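You operate a simulated robot arm through the tools that you are given. There is no shell and no other tool.

You run a simulated robot arm. Do the job below in one go: nothing can be reset, and whatever is moved stays where it is left.

Task
Sand the talc spot on the orange-band tube, then brush glue on it.
Fine: block back in its place, brush in its holder; leave the other tubes. A coat counts when it lies all over at full strength: go over it till it gets no stronger. What is to be rubbed or washed off counts as gone when no trace of it is left.

Only the result counts: the job must be done as asked and must still hold three seconds after the hand-in. Knocking over, shifting, dropping, spilling or breaking anything else fails it.

Robot
A 6-joint arm with a four-finger gripper on a trunk, on a base that drives. Base frame: it is fixed to the floor where the robot stands at the start and does not move with it; the origin is under the middle of the robot, x ahead of it, y to its left, z up. Lengths are in m, angles in degrees, forces in N, time in s.
With the tool pointing down near the work surface it reaches from about 0.3 to 0.7 m from the robot's upright axis, wherever it stands. Its first joint turns from -166.0 to 166.0 degrees. Places, roughly: blue-band tube (22x23x6 cm) [-2.1, -1.8, 0.9]; brush holder [-2.2, -2.3, 0.9]; glue brush [-2.25, -2.25, 1]; glue tin [-2.1, -2.2, 0.9]; orange-band tube (22x23x6 cm) [-1.9, -2.1, 0.9]; sanding block (4x6x3 cm) [-1.9, -2.4, 0.9]; white-band tube (22x23x6 cm) [-1.9, -1.6, 0.9]. Payload 3.43 kg.
The tool frame sits at the grasp point between the pads (the TCP): z along the fingers, y along the line on which they close. The tips reach 0.03 m beyond it. The gripper opens to 0.12 m. The gripper's body begins 0.085 m behind the TCP.
Orientation is told as [roll, pitch, yaw] about the base's x, y, z axes, in that order, counted from this pose: with the fingers straight down and closing along the base's y, the tool's x points along the base's -x, its y along +y and its z along -z.

Tools
- The arm moves only by the tool play_rows. Its argument "rows" is a list of rows, each a list of 7 numbers: the shift along the tool's x, y, z in m, then the turn, a rotation vector about the tool's x, y, z in degrees, then the opening, from 0 (shut) to 1 (fully open). In form: [[x, y, z, wx, wy, wz, grip], ...]. A call has 1 to 20 rows; each row shifts and turns the commanded pose from where the row before left it, along the tool's axes as they then stand. Rows are played at 5 a second. More than 0.05 m and 8.6 degrees between two rows, or a gripper value outside its range, and nothing of the call is played. Where a pose cannot be reached the arm comes as near as it can. A force on the tool above 40 N (or 10 N above the force at the start of the call, whichever is more), or a blocked arm, ends the call early, and 0.2 s more pass. The fingers move at their own pace and stop on an object; they squeeze with about 32 N. The grip force told is the motor's: it shows also when the fingers shut on nothing. Time passes only in rows, and 0.2 s behind the last, so rows that do not move let the fingers close. The reply holds the time, the measured pose of the TCP, the force on the tool along the base axes, the opening and the grip force, in the units named above and with some noise, with the torque about the TCP (base axes, N m) and any sound that the robot's microphone picked up.
- Cameras (640 x 400 px; columns grow to the right, rows downward): "scene" is now at [0.0683, 0.1401, 1.7061]; the picture's right is [-0.01, -1.00, 0.00], its down [-0.60, 0.00, -0.80] and it looks along [0.80, -0.00, -0.60] (base axes); focal length 252 px, centre (320, 200). "wrist" rides on the gripper at [0.071, -0.017, -0.12] in the tool frame; the picture's right is [0.23, 0.97, 0.00], its down [-0.81, 0.19, -0.55] and it looks along [-0.54, 0.13, 0.83] (tool axes); focal length 275 px, centre (320, 200). There is no depth. A picture from a camera that has moved, and an enlarged one, comes with that camera's place and axes in the base frame and with its lens.
- camera(camera): a new picture of that camera. It takes no simulated time.
- raise_lower(by): slides the trunk up (or, below 0, down) by that many m; the arm and the scene camera ride with it, the base frame stays. It gives what a move gives, with no picture.
- drive_base(legs): drives the robot by 1 to 6 legs, each [ahead, left, turn to the left] in m, m and degrees, along the robot's own axes; the way and the turn of a leg run together, so that a leg with both is an arc; at most 1.5 m and 180 degrees a leg. The arm and the cameras ride along, it lands a little off, and it stops where it bumps. It gives what a move gives.
- pan_tilt(pan, tilt): turns the head with the scene camera to pan (to the left, within 120 degrees either way) and tilt (down, from -29 to 69), counted from straight ahead of the robot. It gives what a move gives.
- close_up(camera, box): a new picture of the part [left, top, right, bottom] of that camera's present view, enlarged. It takes no simulated time.
- close_job(): hands the job in; it is judged then, once.

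Places have to be worked out from the pictures, the camera data and where the tool is seen. Open the gripper and draw the arm clear of the work before you hand the job in, unless the task says otherwise.

The tools are called after "Call:" as name(argument=value, ...) on one line, values as JSON. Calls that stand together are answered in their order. play_rows: Moves the arm, as the interface text tells. Its arguments: {"type":"object","properties":{"rows":{"type":"array","items":{"type":"array","items":{"type":"number"}}}},"required":["rows"]} The other tools are called the same way: raise_lower (by) slides the trunk up or down; drive_base (legs) drives the base; pan_tilt (pan, tilt) turns the head that bears the scene camera; camera (camera) takes a picture; close_up (camera, box) takes an enlarged picture of a part of a camera's view; close_job () hands the job in.

At the start:

```text
time: 0.0
position: [0.4827, -0.0191, 1.2033]
tool_rot: [0.0, 0.1, 0.0]
force: [-0.2, 0.1, 0.3]
moment: [0.02, 0.0, 0.0]
finger_gap: 0.1199
grip_force: 0.0
trunk travel left (down, up): [-0.2, 0.24]
robot x, y, heading: [0.0028, -0.0003, -0.1]
head pan, tilt: [-0.3, 36.8]
```

scene: 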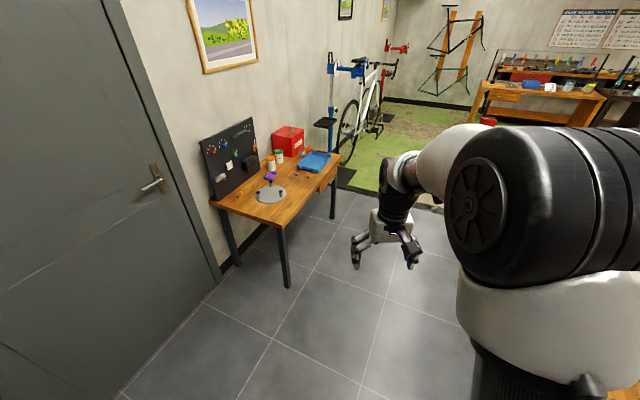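
wrist: 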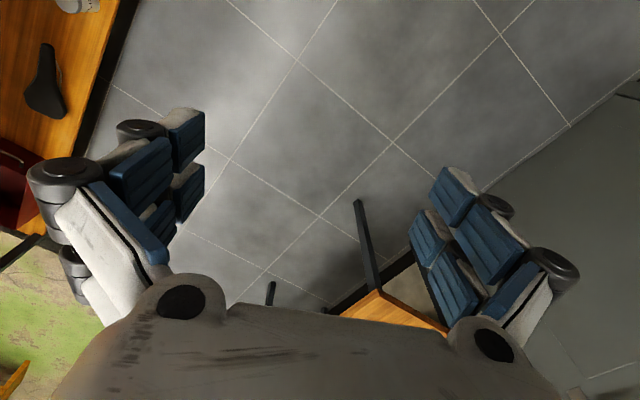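

The start view shows a different bench; the work lies behind on the right (about [-2,-2.1]). I turn the head that way to look first.

Call:
pan_tilt(pan=-120, tilt=25)

Call:
camera(camera="scene")

```text
time: 2.0
position: [0.483, -0.0201, 1.204]
tool_rot: [-0.1, 0.0, 0.0]
force: [0.2, 0.4, -0.2]
moment: [0.02, -0.03, -0.01]
finger_gap: 0.1202
grip_force: 0.0
trunk travel left (down, up): [-0.2, 0.24]
robot x, y, heading: [0.0, -0.0028, -0.0]
head pan, tilt: [-120.0, 25.0]
```

```text
taken
camera scene: at [-0.0648, 0.0608, 1.7246], right [-0.87, 0.5, 0.0], down [0.21, 0.37, -0.91], along [-0.45, -0.79, -0.42], focal length 252 px, centre (320, 200)
```

scene: 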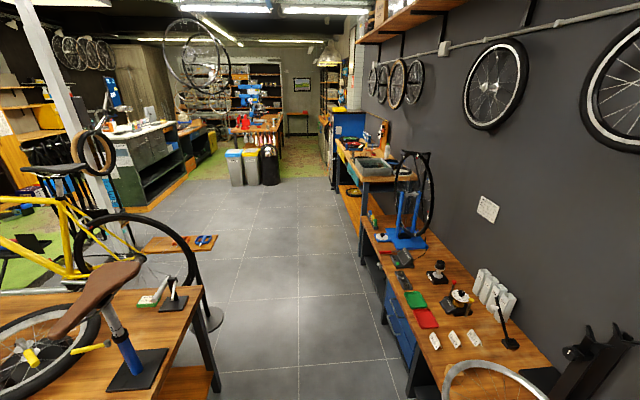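

The place [-2,-2.1,0.9] falls near pixel (372,160), the farther bench with a tray. I enlarge it.

Call:
close_up(camera="scene", box=[310, 90, 470, 190])

Call:
close_up(camera="scene", box=[300, 160, 620, 360])

```text
4.00 times, centred on (390, 140) of scene
camera zoom: at [-0.0648, 0.0608, 1.7246], right [-0.87, 0.5, 0.0], down [0.21, 0.37, -0.91], along [-0.45, -0.79, -0.42], focal length 1007 px, centre (40, 440)
```

zoom: 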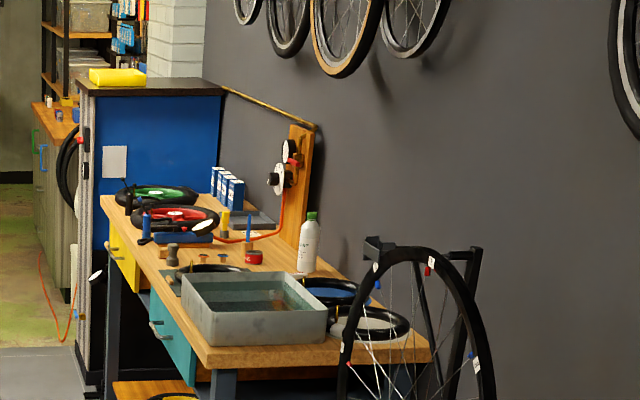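

```text
2.00 times, centred on (460, 260) of scene
camera zoom: at [-0.0648, 0.0608, 1.7246], right [-0.87, 0.5, 0.0], down [0.21, 0.37, -0.91], along [-0.45, -0.79, -0.42], focal length 504 px, centre (40, 80)
```

zoom: 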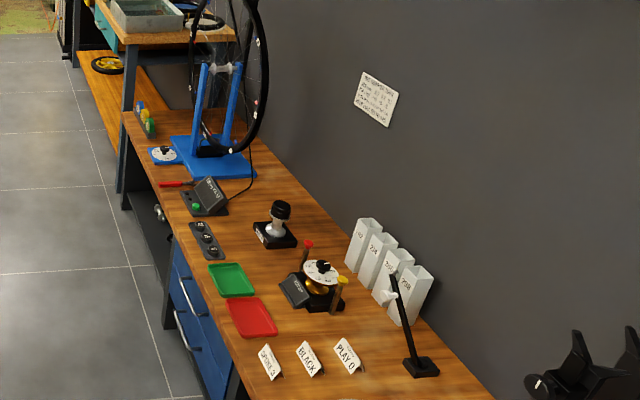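

The bench with the tray is skewed: its front edge runs along about (-0.47,-0.88), with its depth direction about (-0.88,0.47). I turn in place to face down the aisle, then look again.

Call:
drive_base(legs=[[0, 0, -118]])

Call:
pan_tilt(pan=0, tilt=35)

Call:
camera(camera="scene")

```text
time: 7.3
position: [-0.2501, -0.4133, 1.2034]
tool_rot: [0.0, 0.0, -118.7]
force: [-0.5, -0.5, -0.3]
moment: [0.01, 0.0, -0.02]
finger_gap: 0.12
grip_force: 0.0
trunk travel left (down, up): [-0.2, 0.24]
robot x, y, heading: [0.0007, -0.0026, -118.9]
head pan, tilt: [-120.0, 25.0]
```

```text
time: 9.3
position: [-0.249, -0.4133, 1.2042]
tool_rot: [-0.1, 0.0, -118.7]
force: [0.1, 0.0, 0.1]
moment: [0.0, 0.0, -0.03]
finger_gap: 0.1201
grip_force: 0.1
trunk travel left (down, up): [-0.2, 0.24]
robot x, y, heading: [0.0013, 0.0021, -118.9]
head pan, tilt: [0.0, 35.0]
```

```text
taken
camera scene: at [0.0913, -0.1263, 1.7088], right [-0.88, 0.48, 0.0], down [0.28, 0.5, -0.82], along [-0.39, -0.72, -0.57], focal length 252 px, centre (320, 200)
```

scene: 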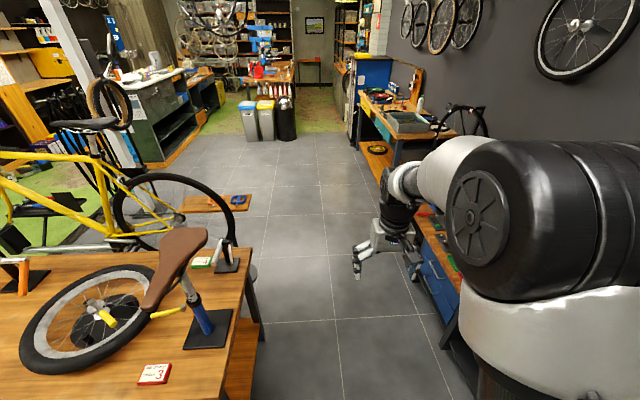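

The aisle ahead is clear (left bench edge about 0.4–0.5 m to the left, right bench about 0.4 m to the right). I drive straight on 1.5 m and look toward the bench on the right.

Call:
drive_base(legs=[[1.5, 0.03, 0]])

Call:
pan_tilt(pan=-25, tilt=35)

Call:
camera(camera="scene")

```text
refused: leg 1 is longer than a leg can be; nothing moved
```

```text
time: 10.2
position: [-0.2483, -0.4135, 1.2038]
tool_rot: [0.0, 0.0, -118.6]
force: [0.3, -0.5, 0.5]
moment: [-0.01, 0.01, -0.02]
finger_gap: 0.12
grip_force: 0.1
trunk travel left (down, up): [-0.2, 0.24]
robot x, y, heading: [-0.001, 0.0004, -118.5]
head pan, tilt: [-25.0, 35.0]
```

```text
taken
camera scene: at [0.0627, -0.1013, 1.7088], right [-0.59, 0.81, 0.0], down [0.46, 0.34, -0.82], along [-0.66, -0.49, -0.57], focal length 252 px, centre (320, 200)
```

scene: 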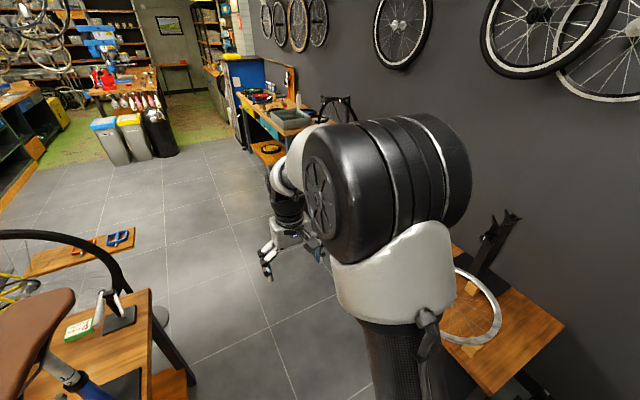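

The leg was just over the limit; I drive 1.4 m straight on instead and look right again.

Call:
drive_base(legs=[[1.4, 0.03, 0]])

Call:
pan_tilt(pan=-20, tilt=35)

Call:
camera(camera="scene")

```text
time: 17.2
position: [-0.8769, -1.6567, 1.203]
tool_rot: [-0.1, 0.0, -117.9]
force: [-0.2, -0.2, -0.2]
moment: [0.02, 0.0, -0.02]
finger_gap: 0.1202
grip_force: 0.1
trunk travel left (down, up): [-0.2, 0.24]
robot x, y, heading: [-0.635, -1.2426, -117.9]
head pan, tilt: [-25.0, 35.0]
```

```text
time: 17.8
position: [-0.8769, -1.6583, 1.2045]
tool_rot: [0.0, 0.1, -117.8]
force: [0.1, 1.0, -0.3]
moment: [0.01, 0.02, -0.03]
finger_gap: 0.12
grip_force: 0.0
trunk travel left (down, up): [-0.2, 0.24]
robot x, y, heading: [-0.6354, -1.2393, -118.0]
head pan, tilt: [-20.0, 35.0]
```

```text
taken
camera scene: at [-0.5656, -1.3468, 1.7088], right [-0.67, 0.74, 0.0], down [0.43, 0.38, -0.82], along [-0.61, -0.55, -0.57], focal length 252 px, centre (320, 200)
```

scene: 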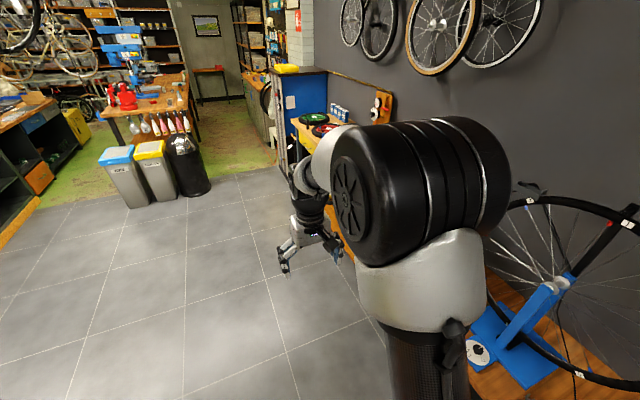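

The arm blocks the view to the right bench. I drive on 1.3 m, then turn right to face the bench from the middle of the aisle (tool at z 1.2, well over the bench top).

Call:
drive_base(legs=[[1.4, 0.12, 0], [0, 0, -90]])

Call:
pan_tilt(pan=0, tilt=40)

Call:
camera(camera="scene")

Call:
camera(camera="wrist")

```text
time: 28.6
position: [-1.5953, -2.277, 1.2033]
tool_rot: [-0.1, 0.0, 152.0]
force: [0.6, 0.3, 0.2]
moment: [0.0, -0.01, -0.01]
finger_gap: 0.1199
grip_force: 0.2
trunk travel left (down, up): [-0.2, 0.24]
robot x, y, heading: [-1.1773, -2.5227, 152.2]
head pan, tilt: [-20.0, 35.0]
```

```text
time: 29.4
position: [-1.5949, -2.278, 1.203]
tool_rot: [0.0, 0.0, 152.0]
force: [0.1, 0.4, 0.7]
moment: [-0.01, 0.02, -0.03]
finger_gap: 0.1199
grip_force: 0.1
trunk travel left (down, up): [-0.2, 0.24]
robot x, y, heading: [-1.1806, -2.5238, 152.0]
head pan, tilt: [0.0, 40.0]
```

```text
taken
camera scene: at [-1.2998, -2.6133, 1.7013], right [0.47, 0.88, 0.0], down [0.57, -0.3, -0.77], along [-0.68, 0.36, -0.64], focal length 252 px, centre (320, 200)
```

scene: 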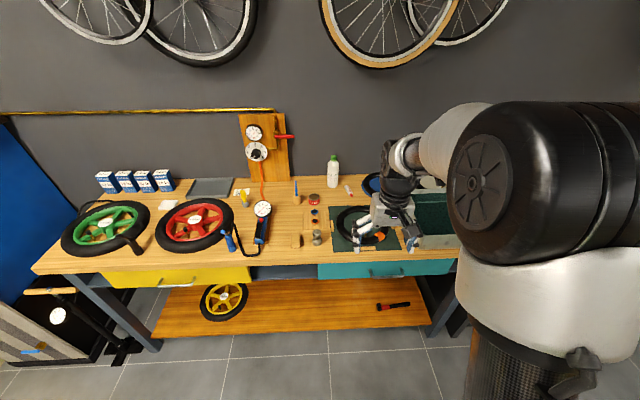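

```text
taken
camera wrist: at [-1.524, -2.2961, 1.3238], right [-0.25, -0.97, 0.0], down [-0.81, 0.21, 0.55], along [-0.53, 0.14, -0.83], focal length 275 px, centre (320, 200)
```

wrist: 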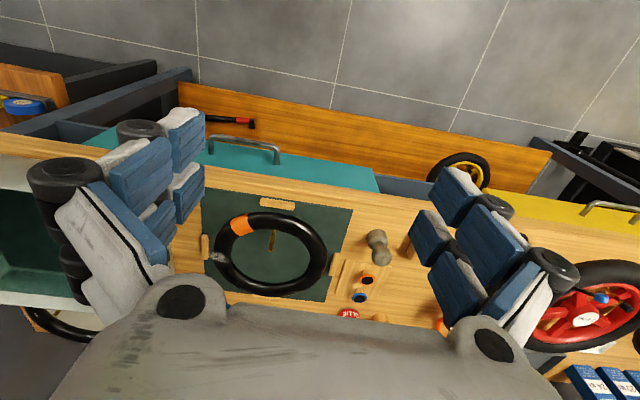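

The orange-band tube lies on the dark green mat, with the brush, tin and block to its left. I enlarge both views for details.

Call:
close_up(camera="wrist", box=[190, 180, 430, 330])

Call:
close_up(camera="scene", box=[280, 170, 440, 270])

```text
2.67 times, centred on (310, 255) of wrist
camera zoom: at [-1.524, -2.2961, 1.3238], right [-0.25, -0.97, 0.0], down [-0.81, 0.21, 0.55], along [-0.53, 0.14, -0.83], focal length 734 px, centre (347, 53)
```

zoom: 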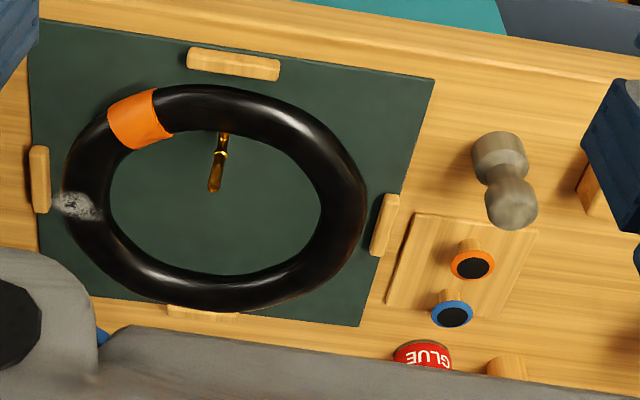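

```text
4.00 times, centred on (360, 220) of scene
camera zoom: at [-1.2998, -2.6133, 1.7013], right [0.47, 0.88, 0.0], down [0.57, -0.3, -0.77], along [-0.68, 0.36, -0.64], focal length 1007 px, centre (160, 120)
```

zoom: 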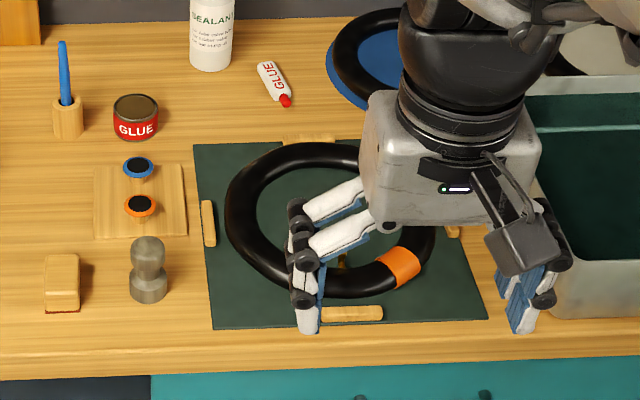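

Estimates relative to the robot: bench edge ~0.66 m ahead, block (0.76 ahead, 0.24 left), brush (1.02, 0.25), tin (1.01, 0.17), talc spot (0.87, -0.15). I move 0.34 m ahead and 0.05 m left to bring all within reach.

Call:
drive_base(legs=[[0.34, 0.05, 0]])

Call:
pan_tilt(pan=0, tilt=55)

Call:
camera(camera="scene")

Call:
camera(camera="wrist")

```text
time: 31.7
position: [-1.9295, -2.1589, 1.2041]
tool_rot: [0.1, 0.0, 152.1]
force: [-0.4, -0.4, 0.5]
moment: [-0.02, -0.02, 0.01]
finger_gap: 0.1199
grip_force: 0.0
trunk travel left (down, up): [-0.2, 0.24]
robot x, y, heading: [-1.511, -2.4023, 152.1]
head pan, tilt: [0.0, 40.0]
```

```text
time: 32.5
position: [-1.9272, -2.1596, 1.2035]
tool_rot: [-0.1, 0.0, 152.2]
force: [-0.8, -0.9, -0.6]
moment: [0.02, -0.02, -0.04]
finger_gap: 0.12
grip_force: 0.1
trunk travel left (down, up): [-0.2, 0.24]
robot x, y, heading: [-1.51, -2.4038, 152.3]
head pan, tilt: [0.0, 55.0]
```

```text
taken
camera scene: at [-1.6206, -2.5013, 1.6806], right [0.47, 0.88, 0.0], down [0.72, -0.38, -0.57], along [-0.51, 0.27, -0.82], focal length 252 px, centre (320, 200)
```

scene: 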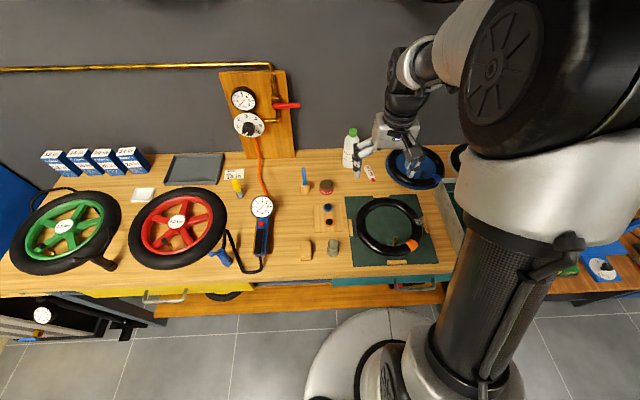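

```text
taken
camera wrist: at [-1.8564, -2.1781, 1.3239], right [-0.25, -0.97, 0.0], down [-0.81, 0.21, 0.55], along [-0.54, 0.14, -0.83], focal length 275 px, centre (320, 200)
```

wrist: 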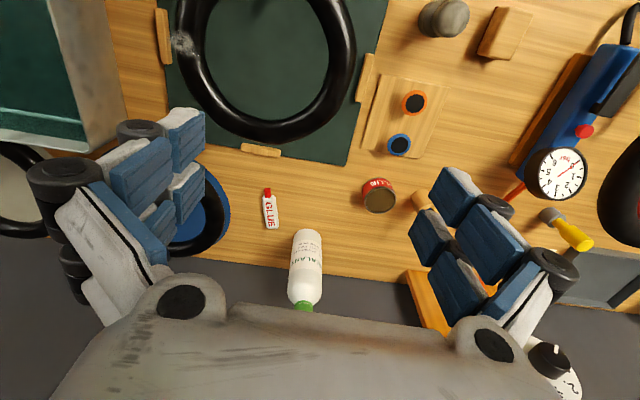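

Base is in place (robot at [-1.51,-2.40], heading 152°); triangulating the spot gives about (-1.84,-2.01,0.95), so the bench top is near z 0.885. I move the open gripper over the sanding block, still high, for a closer look.

Call:
play_rows(rows=[[0.02, 0.04, 0, 0, 0, 0, 1], [0.02, 0.04, 0, 0, 0, 0, 1], [0.02, 0.04, 0, 0, 0, 0, 1], [0.02, 0.04, 0.02, 0, 0, 0, 1], [0.02, 0.04, 0.03, 0, 0, 0, 1], [0.008, 0.015, 0.03, 0, 0, 0, 1], [0, 0, 0, 0, 0, 0, 1]])

Call:
camera(camera="wrist")

Call:
camera(camera="scene")

```text
refused: row 5 steps farther than a row can; nothing moved
```

```text
taken
camera wrist: at [-1.8564, -2.1781, 1.3239], right [-0.25, -0.97, 0.0], down [-0.81, 0.21, 0.55], along [-0.54, 0.14, -0.83], focal length 275 px, centre (320, 200)
```

wrist: 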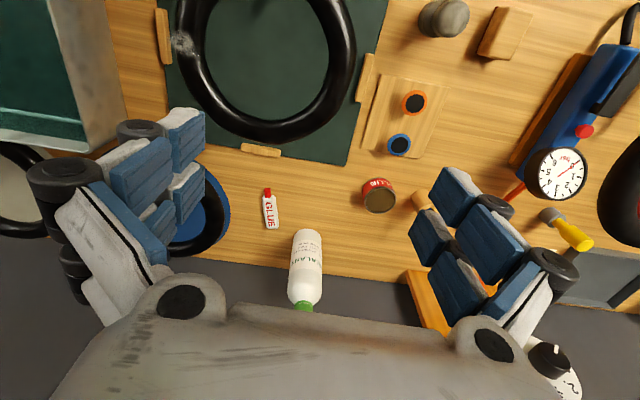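

```text
taken
camera scene: at [-1.6206, -2.5013, 1.6806], right [0.47, 0.88, 0.0], down [0.72, -0.38, -0.57], along [-0.51, 0.27, -0.82], focal length 252 px, centre (320, 200)
```

scene: 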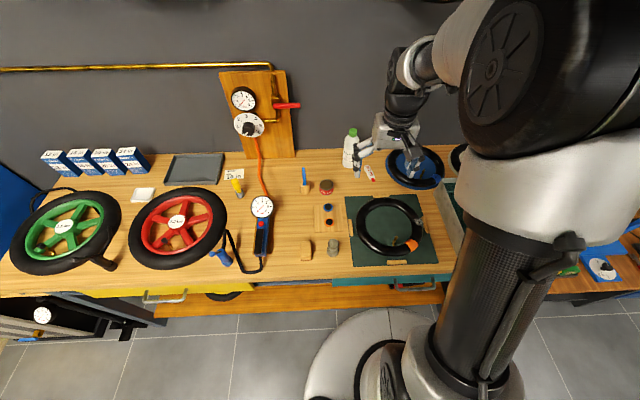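

The steps were too long; I split them into smaller ones.

Call:
play_rows(rows=[[0.018, 0.036, 0, 0, 0, 0, 1], [0.018, 0.036, 0, 0, 0, 0, 1], [0.018, 0.036, 0, 0, 0, 0, 1], [0.018, 0.036, 0, 0, 0, 0, 1], [0.018, 0.036, 0, 0, 0, 0, 1], [0.018, 0.036, 0, 0, 0, 0, 1], [0, 0, 0.04, 0, 0, 0, 1], [0, 0, 0.04, 0, 0, 0, 1], [0, 0, 0, 0, 0, 0, 1]])

Call:
camera(camera="wrist")

Call:
camera(camera="scene")

```text
time: 34.5
position: [-1.9323, -2.4009, 1.1217]
tool_rot: [-0.1, 0.0, 152.1]
force: [0.2, -0.6, -0.6]
moment: [-0.03, -0.01, 0.0]
finger_gap: 0.1201
grip_force: 0.0
trunk travel left (down, up): [-0.2, 0.24]
robot x, y, heading: [-1.5113, -2.4018, 152.3]
head pan, tilt: [0.0, 55.0]
```

```text
taken
camera wrist: at [-1.8613, -2.4203, 1.2424], right [-0.25, -0.97, 0.0], down [-0.81, 0.21, 0.55], along [-0.53, 0.14, -0.83], focal length 275 px, centre (320, 200)
```

wrist: 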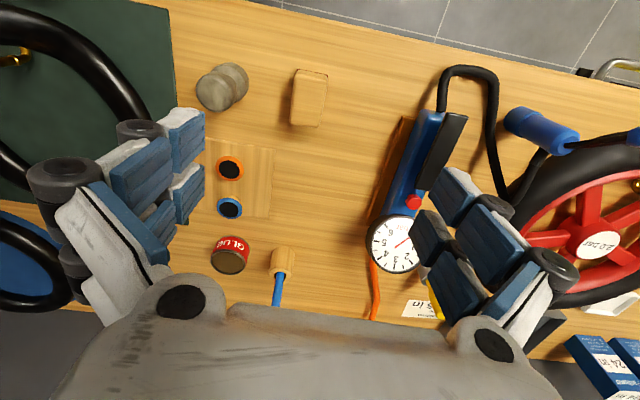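

```text
taken
camera scene: at [-1.6203, -2.5009, 1.6806], right [0.47, 0.88, 0.0], down [0.72, -0.38, -0.57], along [-0.51, 0.27, -0.82], focal length 252 px, centre (320, 200)
```

scene: 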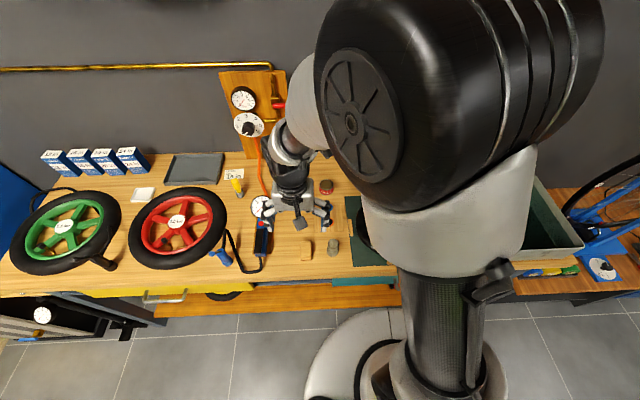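

The block is clear in the wrist view near (309,98). I enlarge it to read its corners.

Call:
close_up(camera="wrist", box=[220, 50, 380, 150])

Call:
close_up(camera="wrist", box=[190, 210, 350, 310])

```text
4.00 times, centred on (300, 100) of wrist
camera zoom: at [-1.8613, -2.4203, 1.2424], right [-0.25, -0.97, 0.0], down [-0.81, 0.21, 0.55], along [-0.53, 0.14, -0.83], focal length 1101 px, centre (400, 600)
```

zoom: 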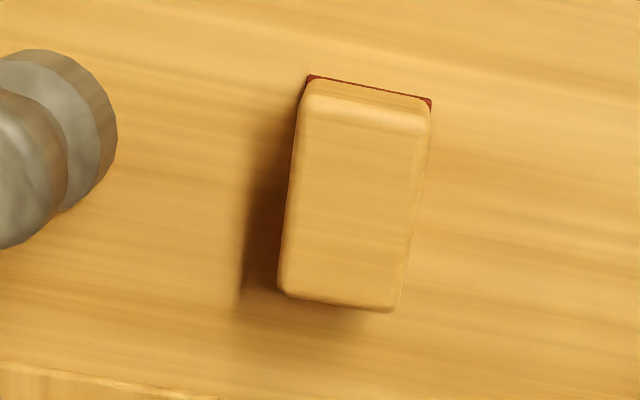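

```text
4.00 times, centred on (270, 260) of wrist
camera zoom: at [-1.8613, -2.4203, 1.2424], right [-0.25, -0.97, 0.0], down [-0.81, 0.21, 0.55], along [-0.53, 0.14, -0.83], focal length 1101 px, centre (520, -40)
```

zoom: 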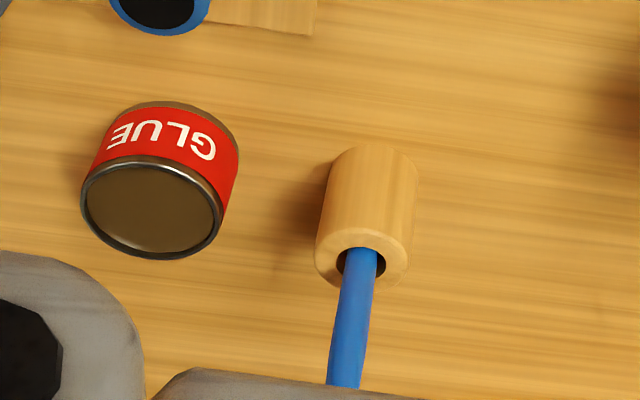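

The block (with its red sandpaper face down) lies about 7 mm ahead and 11 mm right of the TCP, turned about -4°; the grey weight is close on its right, so I narrow the fingers to ~7 cm. I align and go down to z≈1.02, then check.

Call:
play_rows(rows=[[-0.007, -0.011, 0, 0, 0, -4, 0.6], [0, 0, 0.03, 0, 0, 0, 0.6], [0, 0, 0.03, 0, 0, 0, 0.6], [0, 0, 0.03, 0, 0, 0, 0.6], [0, 0, 0.01, 0, 0, 0, 0.6], [0, 0, 0, 0, 0, 0, 0.6]])

Call:
camera(camera="wrist")

```text
time: 35.9
position: [-1.9362, -2.3885, 1.025]
tool_rot: [0.0, 0.0, 156.1]
force: [0.5, 0.5, 0.3]
moment: [0.0, -0.01, 0.01]
finger_gap: 0.0721
grip_force: 0.1
trunk travel left (down, up): [-0.2, 0.24]
robot x, y, heading: [-1.5087, -2.4069, 152.1]
head pan, tilt: [0.0, 55.0]
```

```text
taken
camera wrist: at [-1.8643, -2.4023, 1.145], right [-0.18, -0.98, 0.0], down [-0.82, 0.15, 0.55], along [-0.54, 0.1, -0.83], focal length 275 px, centre (320, 200)
```

wrist: 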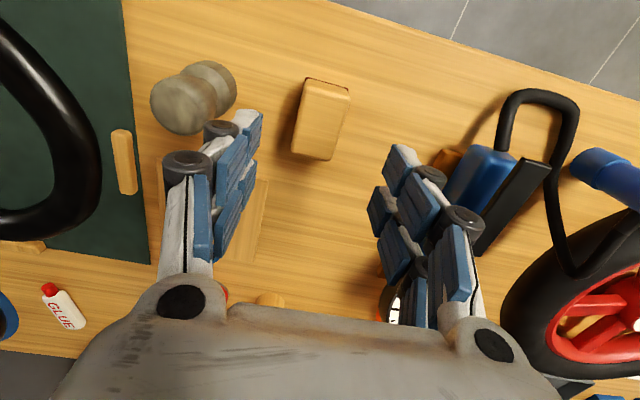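

Laterally the block is centred between the fingers to within a couple of mm. I enlarge to refine the height before going lower.

Call:
close_up(camera="wrist", box=[240, 60, 400, 160])

Call:
close_up(camera="scene", box=[240, 170, 400, 270])

```text
4.00 times, centred on (320, 110) of wrist
camera zoom: at [-1.8643, -2.4023, 1.145], right [-0.18, -0.98, 0.0], down [-0.82, 0.15, 0.55], along [-0.54, 0.1, -0.83], focal length 1101 px, centre (320, 560)
```

zoom: 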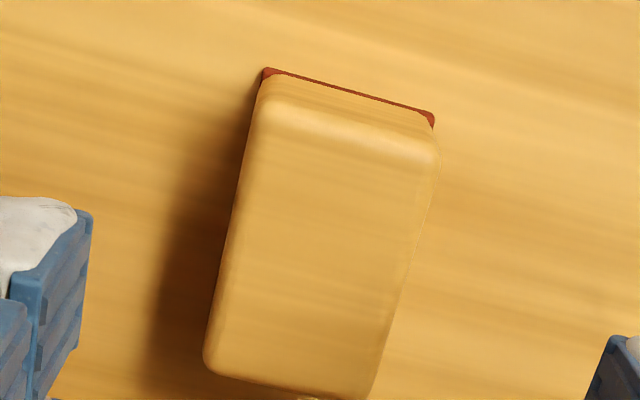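

```text
4.00 times, centred on (320, 220) of scene
camera zoom: at [-1.6207, -2.5013, 1.6806], right [0.47, 0.88, 0.0], down [0.72, -0.38, -0.57], along [-0.51, 0.27, -0.82], focal length 1007 px, centre (320, 120)
```

zoom: 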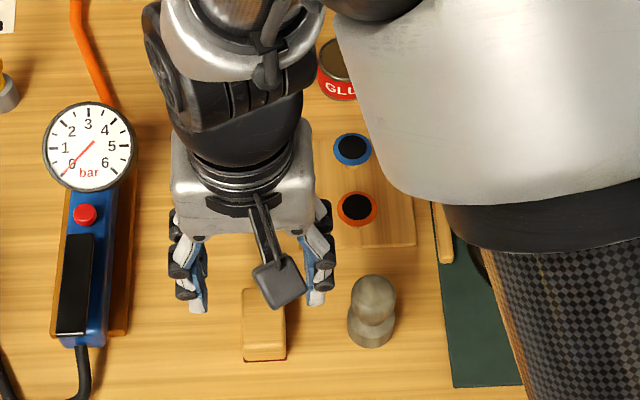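

Comparing sizes in the two pictures puts the bench top at about z 0.905 and the block top near 0.935–0.94; the block is centred. I go down to z≈0.965 and check once more.

Call:
play_rows(rows=[[0, 0, 0.03, 0, 0, 0, 0.6], [0, 0, 0.02, 0, 0, 0, 0.6], [0, 0, 0.01, 0, 0, 0, 0.6], [0, 0, 0, 0, 0, 0, 0.6]])

Call:
camera(camera="wrist")

Call:
close_up(camera="scene", box=[240, 170, 400, 270])

```text
time: 36.9
position: [-1.9362, -2.3885, 0.9642]
tool_rot: [-0.1, -0.1, 156.0]
force: [0.0, -0.4, 0.1]
moment: [0.01, 0.04, 0.0]
finger_gap: 0.0717
grip_force: 0.1
trunk travel left (down, up): [-0.2, 0.24]
robot x, y, heading: [-1.5126, -2.4, 152.0]
head pan, tilt: [0.0, 55.0]
```

```text
taken
camera wrist: at [-1.8633, -2.4025, 1.0838], right [-0.18, -0.98, 0.0], down [-0.82, 0.15, 0.55], along [-0.54, 0.1, -0.83], focal length 275 px, centre (320, 200)
```

wrist: 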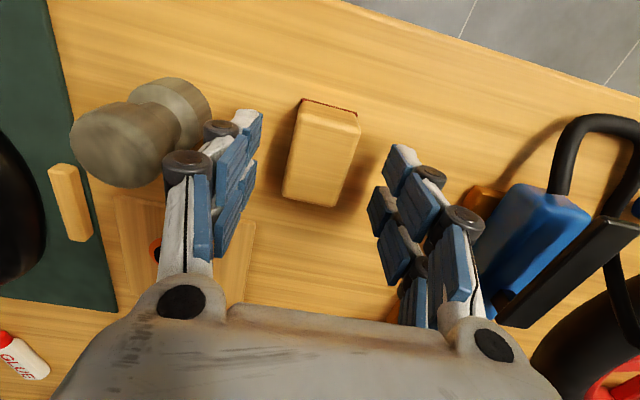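

```text
4.00 times, centred on (320, 220) of scene
camera zoom: at [-1.6205, -2.5012, 1.6806], right [0.47, 0.88, 0.0], down [0.72, -0.38, -0.57], along [-0.51, 0.27, -0.82], focal length 1007 px, centre (320, 120)
```

zoom: 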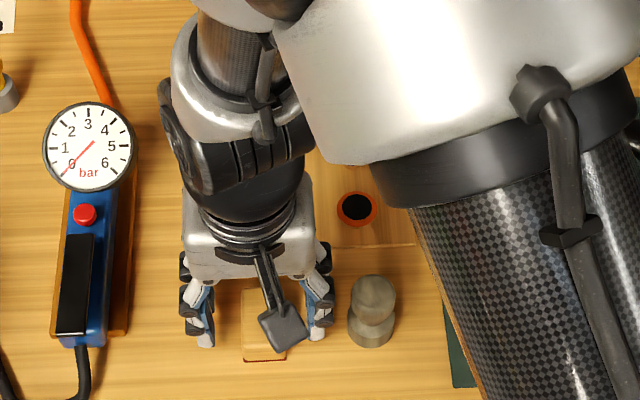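

I enlarge to compare the block's size again, to settle its height.

Call:
close_up(camera="wrist", box=[224, 90, 416, 210])

```text
3.33 times, centred on (320, 150) of wrist
camera zoom: at [-1.8633, -2.4025, 1.0838], right [-0.18, -0.98, 0.0], down [-0.82, 0.15, 0.55], along [-0.54, 0.1, -0.83], focal length 918 px, centre (320, 367)
```

zoom: 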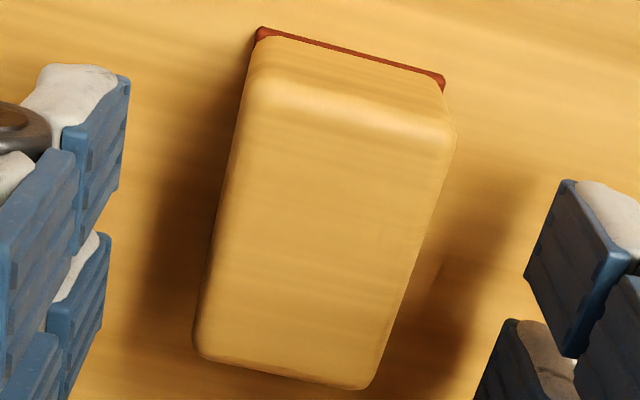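

Refit over three heights: bench top ≈0.918, block top ≈0.95, block centre 6 mm toward the robot and 2 mm right of the TCP. I correct, lower 4 mm (tips ~12 mm above the bench) and close.

Call:
play_rows(rows=[[0.006, -0.002, 0.004, 0, 0, 0, 0.6], [0, 0, 0, 0, 0, 0, 0.6], [0, 0, 0, 0, 0, 0, 0], [0, 0, 0, 0, 0, 0, 0], [0, 0, 0, 0, 0, 0, 0], [0, 0, 0, 0, 0, 0, 0], [0, 0, 0, 0, 0, 0, 0]])

Call:
camera(camera="wrist")

```text
time: 38.5
position: [-1.9294, -2.3902, 0.9602]
tool_rot: [0.0, 0.0, 156.1]
force: [0.4, 0.1, 0.3]
moment: [-0.01, 0.02, 0.0]
finger_gap: 0.0332
grip_force: 32.1
trunk travel left (down, up): [-0.2, 0.24]
robot x, y, heading: [-1.5121, -2.405, 152.2]
head pan, tilt: [0.0, 55.0]
```

```text
taken
camera wrist: at [-1.856, -2.4033, 1.0799], right [-0.18, -0.98, 0.0], down [-0.82, 0.15, 0.55], along [-0.54, 0.1, -0.83], focal length 275 px, centre (320, 200)
```

wrist: 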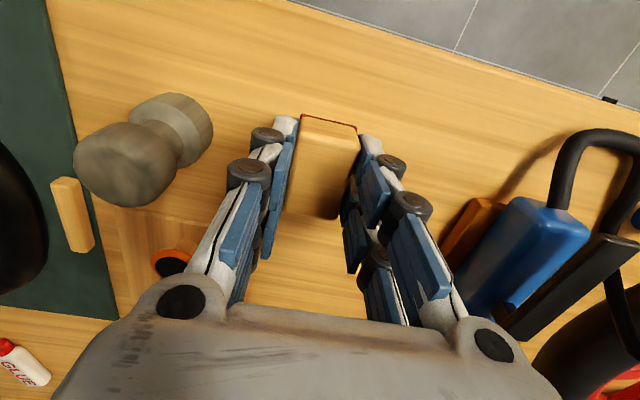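

The block is gripped (gap 3.3 cm, grasp pose [-1.9294,-2.3902,0.9602], yaw 156.1 noted for returning it). I lift it 15 cm and carry it over toward the tube's talc spot for a look.

Call:
play_rows(rows=[[0, 0, -0.02, 0, 0, 0, 0], [0, 0, -0.04, 0, 0, 0, 0], [0, 0, -0.045, 0, 0, 0, 0], [0, 0, -0.045, 0, 0, 0, 0], [-0.013, -0.042, 0, 0, 0, 0, 0], [-0.013, -0.042, 0, 0, 0, 0, 0], [-0.013, -0.042, 0, 0, 0, 0, 0], [-0.013, -0.042, 0, 0, 0, 0, 0], [-0.013, -0.042, 0, 0, 0, 0, 0], [-0.013, -0.042, 0, 0, 0, 0, 0], [-0.013, -0.042, 0, 0, 0, 0, 0], [-0.013, -0.042, 0, 0, 0, 0, 0], [-0.013, -0.042, 0, 0, 0, 0, 0], [0, 0, 0, 0, 0, 0, 0]])

Call:
camera(camera="wrist")

```text
time: 41.5
position: [-1.8772, -1.9941, 1.11]
tool_rot: [0.0, 0.0, 156.2]
force: [-0.1, -0.8, -0.6]
moment: [-0.01, -0.01, -0.01]
finger_gap: 0.0332
grip_force: 32.1
trunk travel left (down, up): [-0.2, 0.24]
robot x, y, heading: [-1.51, -2.3985, 152.3]
head pan, tilt: [0.0, 55.0]
```

```text
taken
camera wrist: at [-1.805, -2.0078, 1.231], right [-0.18, -0.98, 0.0], down [-0.82, 0.15, 0.55], along [-0.54, 0.1, -0.83], focal length 275 px, centre (320, 200)
```

wrist: 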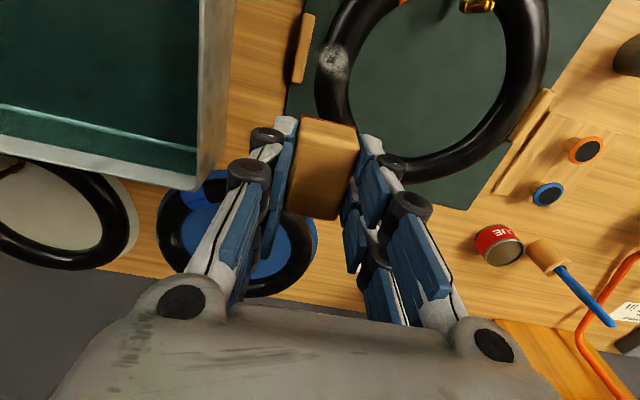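

The talc spot shows at (333,63) in the wrist view, giving about (-1.842,-2.013). I enlarge it to see its extent.

Call:
close_up(camera="wrist", box=[272, 20, 400, 100])

Call:
close_up(camera="scene", box=[320, 150, 480, 250])

```text
5.00 times, centred on (336, 60) of wrist
camera zoom: at [-1.805, -2.0078, 1.231], right [-0.18, -0.98, 0.0], down [-0.82, 0.15, 0.55], along [-0.54, 0.1, -0.83], focal length 1376 px, centre (240, 900)
```

zoom: 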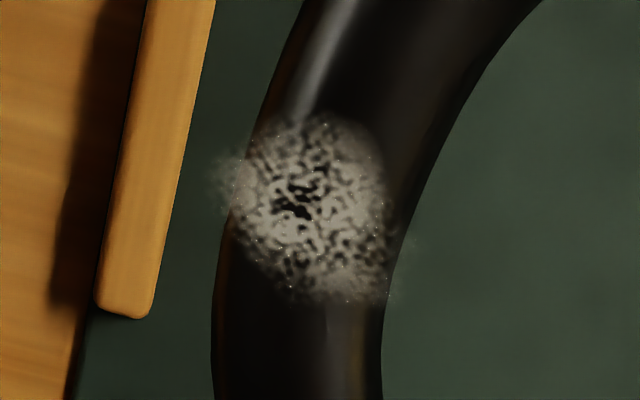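

```text
4.00 times, centred on (400, 200) of scene
camera zoom: at [-1.6207, -2.5021, 1.6805], right [0.47, 0.88, 0.0], down [0.72, -0.38, -0.57], along [-0.51, 0.27, -0.82], focal length 1007 px, centre (0, 200)
```

zoom: 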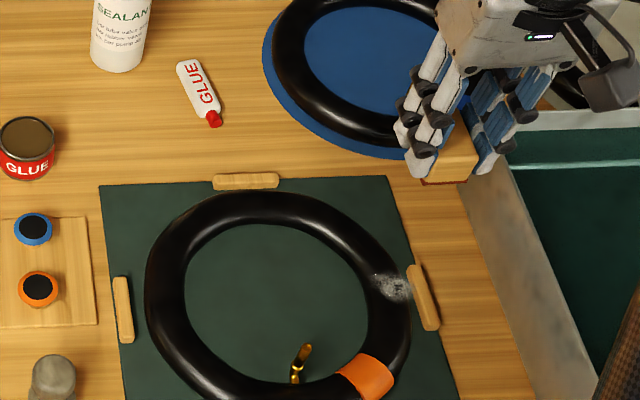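

The spot is ~3.5 cm across, spread over the top of the tube. I move the block over its centre and go down to just above contact (TCP ~1.01).

Call:
play_rows(rows=[[0.02, 0.0015, 0, 0, 0, 0, 0], [0.02, 0.0015, 0, 0, 0, 0, 0], [0, 0, 0.04, 0, 0, 0, 0], [0, 0, 0.04, 0, 0, 0, 0], [0, 0, 0.015, 0, 0, 0, 0], [0, 0, 0, 0, 0, 0, 0]])

Call:
camera(camera="wrist")

Call:
close_up(camera="scene", box=[340, 170, 500, 270])

```text
time: 42.9
position: [-1.847, -2.0129, 1.0164]
tool_rot: [0.0, -0.1, 156.0]
force: [0.0, 0.9, -1.7]
moment: [0.01, 0.01, 0.01]
finger_gap: 0.0333
grip_force: 31.9
trunk travel left (down, up): [-0.2, 0.24]
robot x, y, heading: [-1.5125, -2.4049, 152.2]
head pan, tilt: [0.0, 55.0]
```

```text
taken
camera wrist: at [-1.7746, -2.0264, 1.1361], right [-0.18, -0.98, 0.0], down [-0.82, 0.15, 0.55], along [-0.54, 0.1, -0.83], focal length 275 px, centre (320, 200)
```

wrist: 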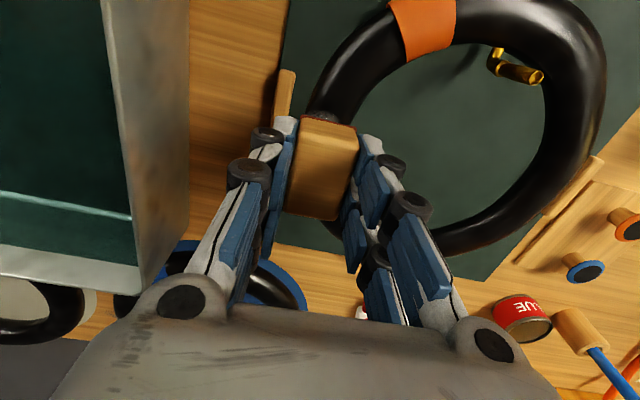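

```text
4.00 times, centred on (420, 220) of scene
camera zoom: at [-1.6206, -2.5013, 1.6806], right [0.47, 0.88, 0.0], down [0.72, -0.38, -0.57], along [-0.51, 0.27, -0.82], focal length 1007 px, centre (-80, 120)
```

zoom: 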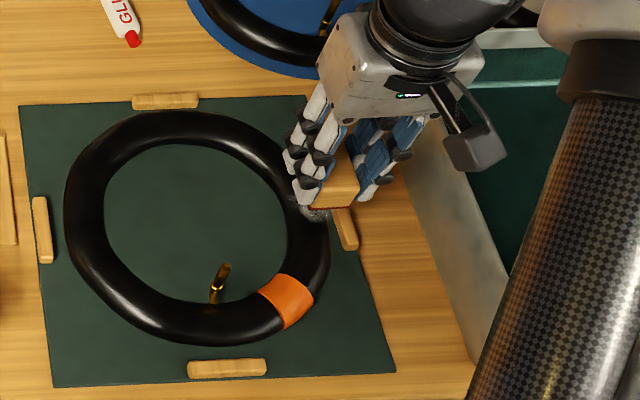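

The block sits right above the spot. I lower gently to find contact.

Call:
play_rows(rows=[[0, 0, 0.005, 0, 0, 0, 0], [0, 0, 0.005, 0, 0, 0, 0], [0, 0, 0.004, 0, 0, 0, 0], [0, 0, 0, 0, 0, 0, 0]])

```text
time: 43.9
position: [-1.846, -2.0142, 1.0013]
tool_rot: [0.0, 0.0, 156.0]
force: [-0.8, 0.3, -0.5]
moment: [-0.01, 0.0, 0.0]
finger_gap: 0.0331
grip_force: 31.8
trunk travel left (down, up): [-0.2, 0.24]
robot x, y, heading: [-1.5096, -2.4026, 152.0]
head pan, tilt: [0.0, 55.0]
```

No contact yet at 1.001; I lower further in 2 mm steps.

Call:
play_rows(rows=[[0, 0, 0.002, 0, 0, 0, 0], [0, 0, 0.002, 0, 0, 0, 0], [0, 0, 0.002, 0, 0, 0, 0], [0, 0, 0, 0, 0, 0, 0]])

```text
time: 44.9
position: [-1.847, -2.0149, 0.9944]
tool_rot: [0.0, 0.0, 156.1]
force: [-0.3, 0.3, -1.2]
moment: [0.03, 0.02, -0.01]
finger_gap: 0.0333
grip_force: 32.9
trunk travel left (down, up): [-0.2, 0.24]
robot x, y, heading: [-1.508, -2.4008, 151.8]
head pan, tilt: [0.0, 55.0]
```

Still free; I continue 2 mm at a time.

Call:
play_rows(rows=[[0, 0, 0.002, 0, 0, 0, 0], [0, 0, 0.002, 0, 0, 0, 0], [0, 0, 0, 0, 0, 0, 0]])

Call:
close_up(camera="wrist", box=[240, 80, 400, 180])

```text
time: 45.7
position: [-1.8459, -2.0146, 0.9896]
tool_rot: [0.1, 0.0, 156.0]
force: [-0.6, 0.4, -0.8]
moment: [-0.01, 0.02, 0.01]
finger_gap: 0.0334
grip_force: 31.7
trunk travel left (down, up): [-0.2, 0.24]
robot x, y, heading: [-1.5099, -2.4025, 152.1]
head pan, tilt: [0.0, 55.0]
```

```text
4.00 times, centred on (320, 130) of wrist
camera zoom: at [-1.7743, -2.0291, 1.1109], right [-0.18, -0.98, 0.0], down [-0.82, 0.15, 0.55], along [-0.54, 0.1, -0.83], focal length 1101 px, centre (320, 480)
```

zoom: 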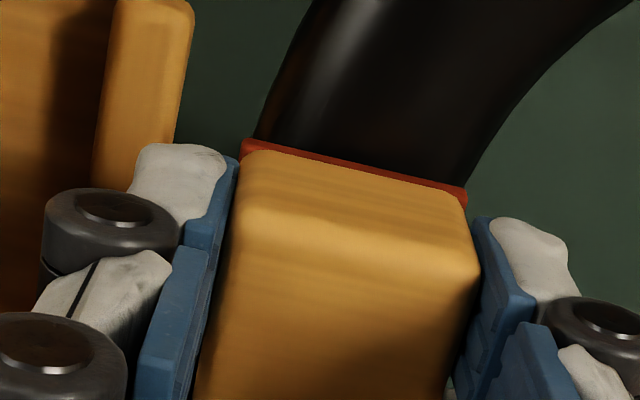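

Alignment over the tube is good and there is still no contact; I go on in small steps.

Call:
play_rows(rows=[[0, 0, 0.002, 0, 0, 0, 0], [0, 0, 0.002, 0, 0, 0, 0], [0, 0, 0, 0, 0, 0, 0]])

Call:
play_rows(rows=[[0, 0, 0.001, 0, 0, 0, 0], [0, 0, 0.001, 0, 0, 0, 0], [0, 0, 0, 0, 0, 0, 0]])

```text
time: 46.5
position: [-1.8464, -2.0153, 0.9907]
tool_rot: [-0.1, -0.3, 156.1]
force: [3.6, -0.5, 29.0]
moment: [-0.05, -0.1, -0.01]
finger_gap: 0.0333
grip_force: 32.1
trunk travel left (down, up): [-0.2, 0.24]
robot x, y, heading: [-1.5118, -2.4024, 152.1]
head pan, tilt: [0.0, 55.0]
```

```text
time: 47.3
position: [-1.8466, -2.0154, 0.9867]
tool_rot: [-0.1, -0.3, 156.1]
force: [-0.9, 4.1, 30.4]
moment: [0.15, 0.08, -0.03]
finger_gap: 0.0332
grip_force: 32.3
trunk travel left (down, up): [-0.2, 0.24]
robot x, y, heading: [-1.5089, -2.4036, 152.2]
head pan, tilt: [0.0, 55.0]
```

Contact at about z 0.989 with ~30 N; I ease 2 mm and rub back and forth along the tube in short strokes.

Call:
play_rows(rows=[[0, 0, -0.002, 0, 0, 0, 0], [0.006, 0, 0, 0, 0, 0, 0], [0.006, 0, 0, 0, 0, 0, 0], [-0.008, 0, 0, 0, 0, 0, 0], [-0.008, 0, 0, 0, 0, 0, 0], [-0.008, 0, 0, 0, 0, 0, 0], [0.008, 0, 0, 0, 0, 0, 0], [0.008, 0, 0, 0, 0, 0, 0], [0.008, 0, 0, 0, 0, 0, 0], [-0.006, 0, 0, 0, 0, 0, 0], [-0.006, 0, 0, 0, 0, 0, 0]])

Call:
close_up(camera="scene", box=[340, 170, 500, 270])

```text
time: 49.7
position: [-1.8469, -2.0147, 0.987]
tool_rot: [0.0, 0.0, 156.1]
force: [-0.2, -0.5, -1.2]
moment: [0.01, 0.02, 0.02]
finger_gap: 0.0333
grip_force: 32.3
trunk travel left (down, up): [-0.2, 0.24]
robot x, y, heading: [-1.5075, -2.4015, 152.2]
head pan, tilt: [0.0, 55.0]
```

```text
4.00 times, centred on (420, 220) of scene
camera zoom: at [-1.6207, -2.5012, 1.6806], right [0.47, 0.88, 0.0], down [0.72, -0.38, -0.57], along [-0.51, 0.27, -0.82], focal length 1007 px, centre (-80, 120)
```

zoom: 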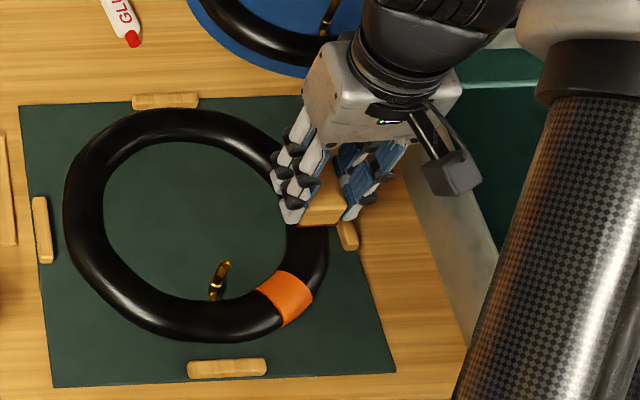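

The force has dropped to none at 0.987, so the block likely slid up ~3 mm in the grip under 30 N. I lower 1 mm at a time to regain light contact.

Call:
play_rows(rows=[[0, 0, 0.001, 0, 0, 0, 0], [0, 0, 0, 0, 0, 0, 0]])

Call:
play_rows(rows=[[0, 0, 0.001, 0, 0, 0, 0], [0, 0, 0, 0, 0, 0, 0]])

```text
time: 50.3
position: [-1.8465, -2.0143, 0.9851]
tool_rot: [0.1, -0.1, 156.1]
force: [-1.0, 0.0, -0.6]
moment: [-0.01, -0.01, -0.03]
finger_gap: 0.0334
grip_force: 32.3
trunk travel left (down, up): [-0.2, 0.24]
robot x, y, heading: [-1.5076, -2.4049, 152.0]
head pan, tilt: [0.0, 55.0]
```

```text
time: 50.9
position: [-1.8474, -2.0159, 0.9856]
tool_rot: [-0.1, -0.1, 156.1]
force: [1.3, -0.5, 12.6]
moment: [-0.19, -0.34, 0.01]
finger_gap: 0.0332
grip_force: 31.6
trunk travel left (down, up): [-0.2, 0.24]
robot x, y, heading: [-1.5164, -2.4029, 152.0]
head pan, tilt: [0.0, 55.0]
```

Contact is back at ~12 N. I rub with strokes along the tube and reread the force.

Call:
play_rows(rows=[[0.007, 0, 0, 0, 0, 0, 0], [0.007, 0, 0, 0, 0, 0, 0], [-0.007, 0, 0, 0, 0, 0, 0], [-0.007, 0, 0, 0, 0, 0, 0], [-0.007, 0, 0, 0, 0, 0, 0], [-0.007, 0, 0, 0, 0, 0, 0], [0.007, 0, 0, 0, 0, 0, 0], [0.007, 0, 0, 0, 0, 0, 0]])

```text
time: 52.7
position: [-1.8464, -2.0142, 0.9848]
tool_rot: [-0.1, 0.1, 156.0]
force: [-0.8, 1.1, 0.7]
moment: [0.0, 0.03, -0.01]
finger_gap: 0.0332
grip_force: 32.2
trunk travel left (down, up): [-0.2, 0.24]
robot x, y, heading: [-1.5116, -2.405, 152.2]
head pan, tilt: [0.0, 55.0]
```

Force fell off again. I lift off and move ahead to look at the spot and at the block.

Call:
play_rows(rows=[[0, 0, -0.03, 0, 0, 0, 0], [0, 0, -0.035, 0, 0, 0, 0], [-0.025, 0, -0.03, 0, 0, 0, 0], [-0.025, 0, 0, 0, 0, 0, 0], [0, 0, 0, 0, 0, 0, 0]])

Call:
camera(camera="wrist")

Call:
close_up(camera="wrist", box=[272, 20, 400, 100])

Call:
close_up(camera="scene", box=[340, 170, 500, 270])

```text
time: 53.9
position: [-1.8917, -1.9933, 1.0803]
tool_rot: [0.0, 0.0, 156.2]
force: [0.9, -0.9, -0.7]
moment: [-0.04, -0.02, -0.02]
finger_gap: 0.033
grip_force: 32.3
trunk travel left (down, up): [-0.2, 0.24]
robot x, y, heading: [-1.5126, -2.3975, 152.4]
head pan, tilt: [0.0, 55.0]
```

```text
taken
camera wrist: at [-1.8193, -2.0061, 1.2001], right [-0.18, -0.98, 0.0], down [-0.82, 0.15, 0.55], along [-0.54, 0.1, -0.83], focal length 275 px, centre (320, 200)
```

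wrist: 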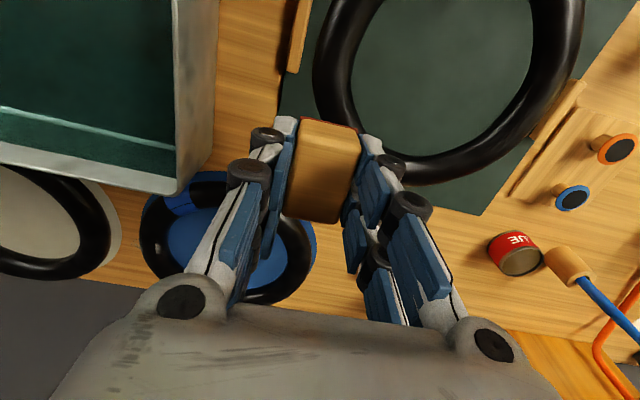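

```text
5.00 times, centred on (336, 60) of wrist
camera zoom: at [-1.8193, -2.0061, 1.2001], right [-0.18, -0.98, 0.0], down [-0.82, 0.15, 0.55], along [-0.54, 0.1, -0.83], focal length 1376 px, centre (240, 900)
```

zoom: 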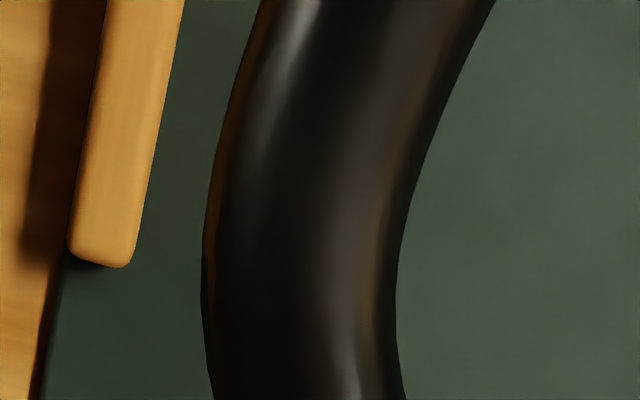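

```text
4.00 times, centred on (420, 220) of scene
camera zoom: at [-1.6202, -2.5016, 1.6806], right [0.47, 0.88, 0.0], down [0.72, -0.38, -0.57], along [-0.51, 0.27, -0.82], focal length 1007 px, centre (-80, 120)
```

zoom: 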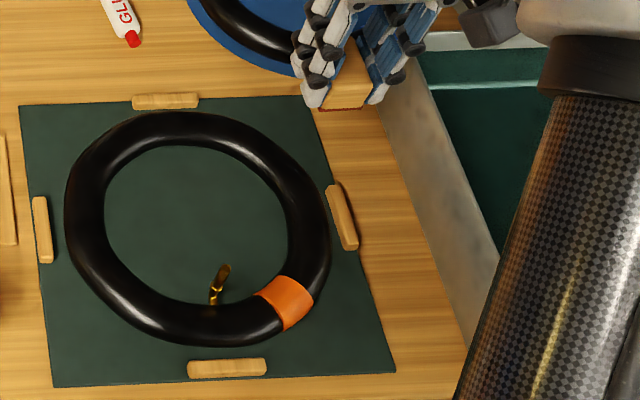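

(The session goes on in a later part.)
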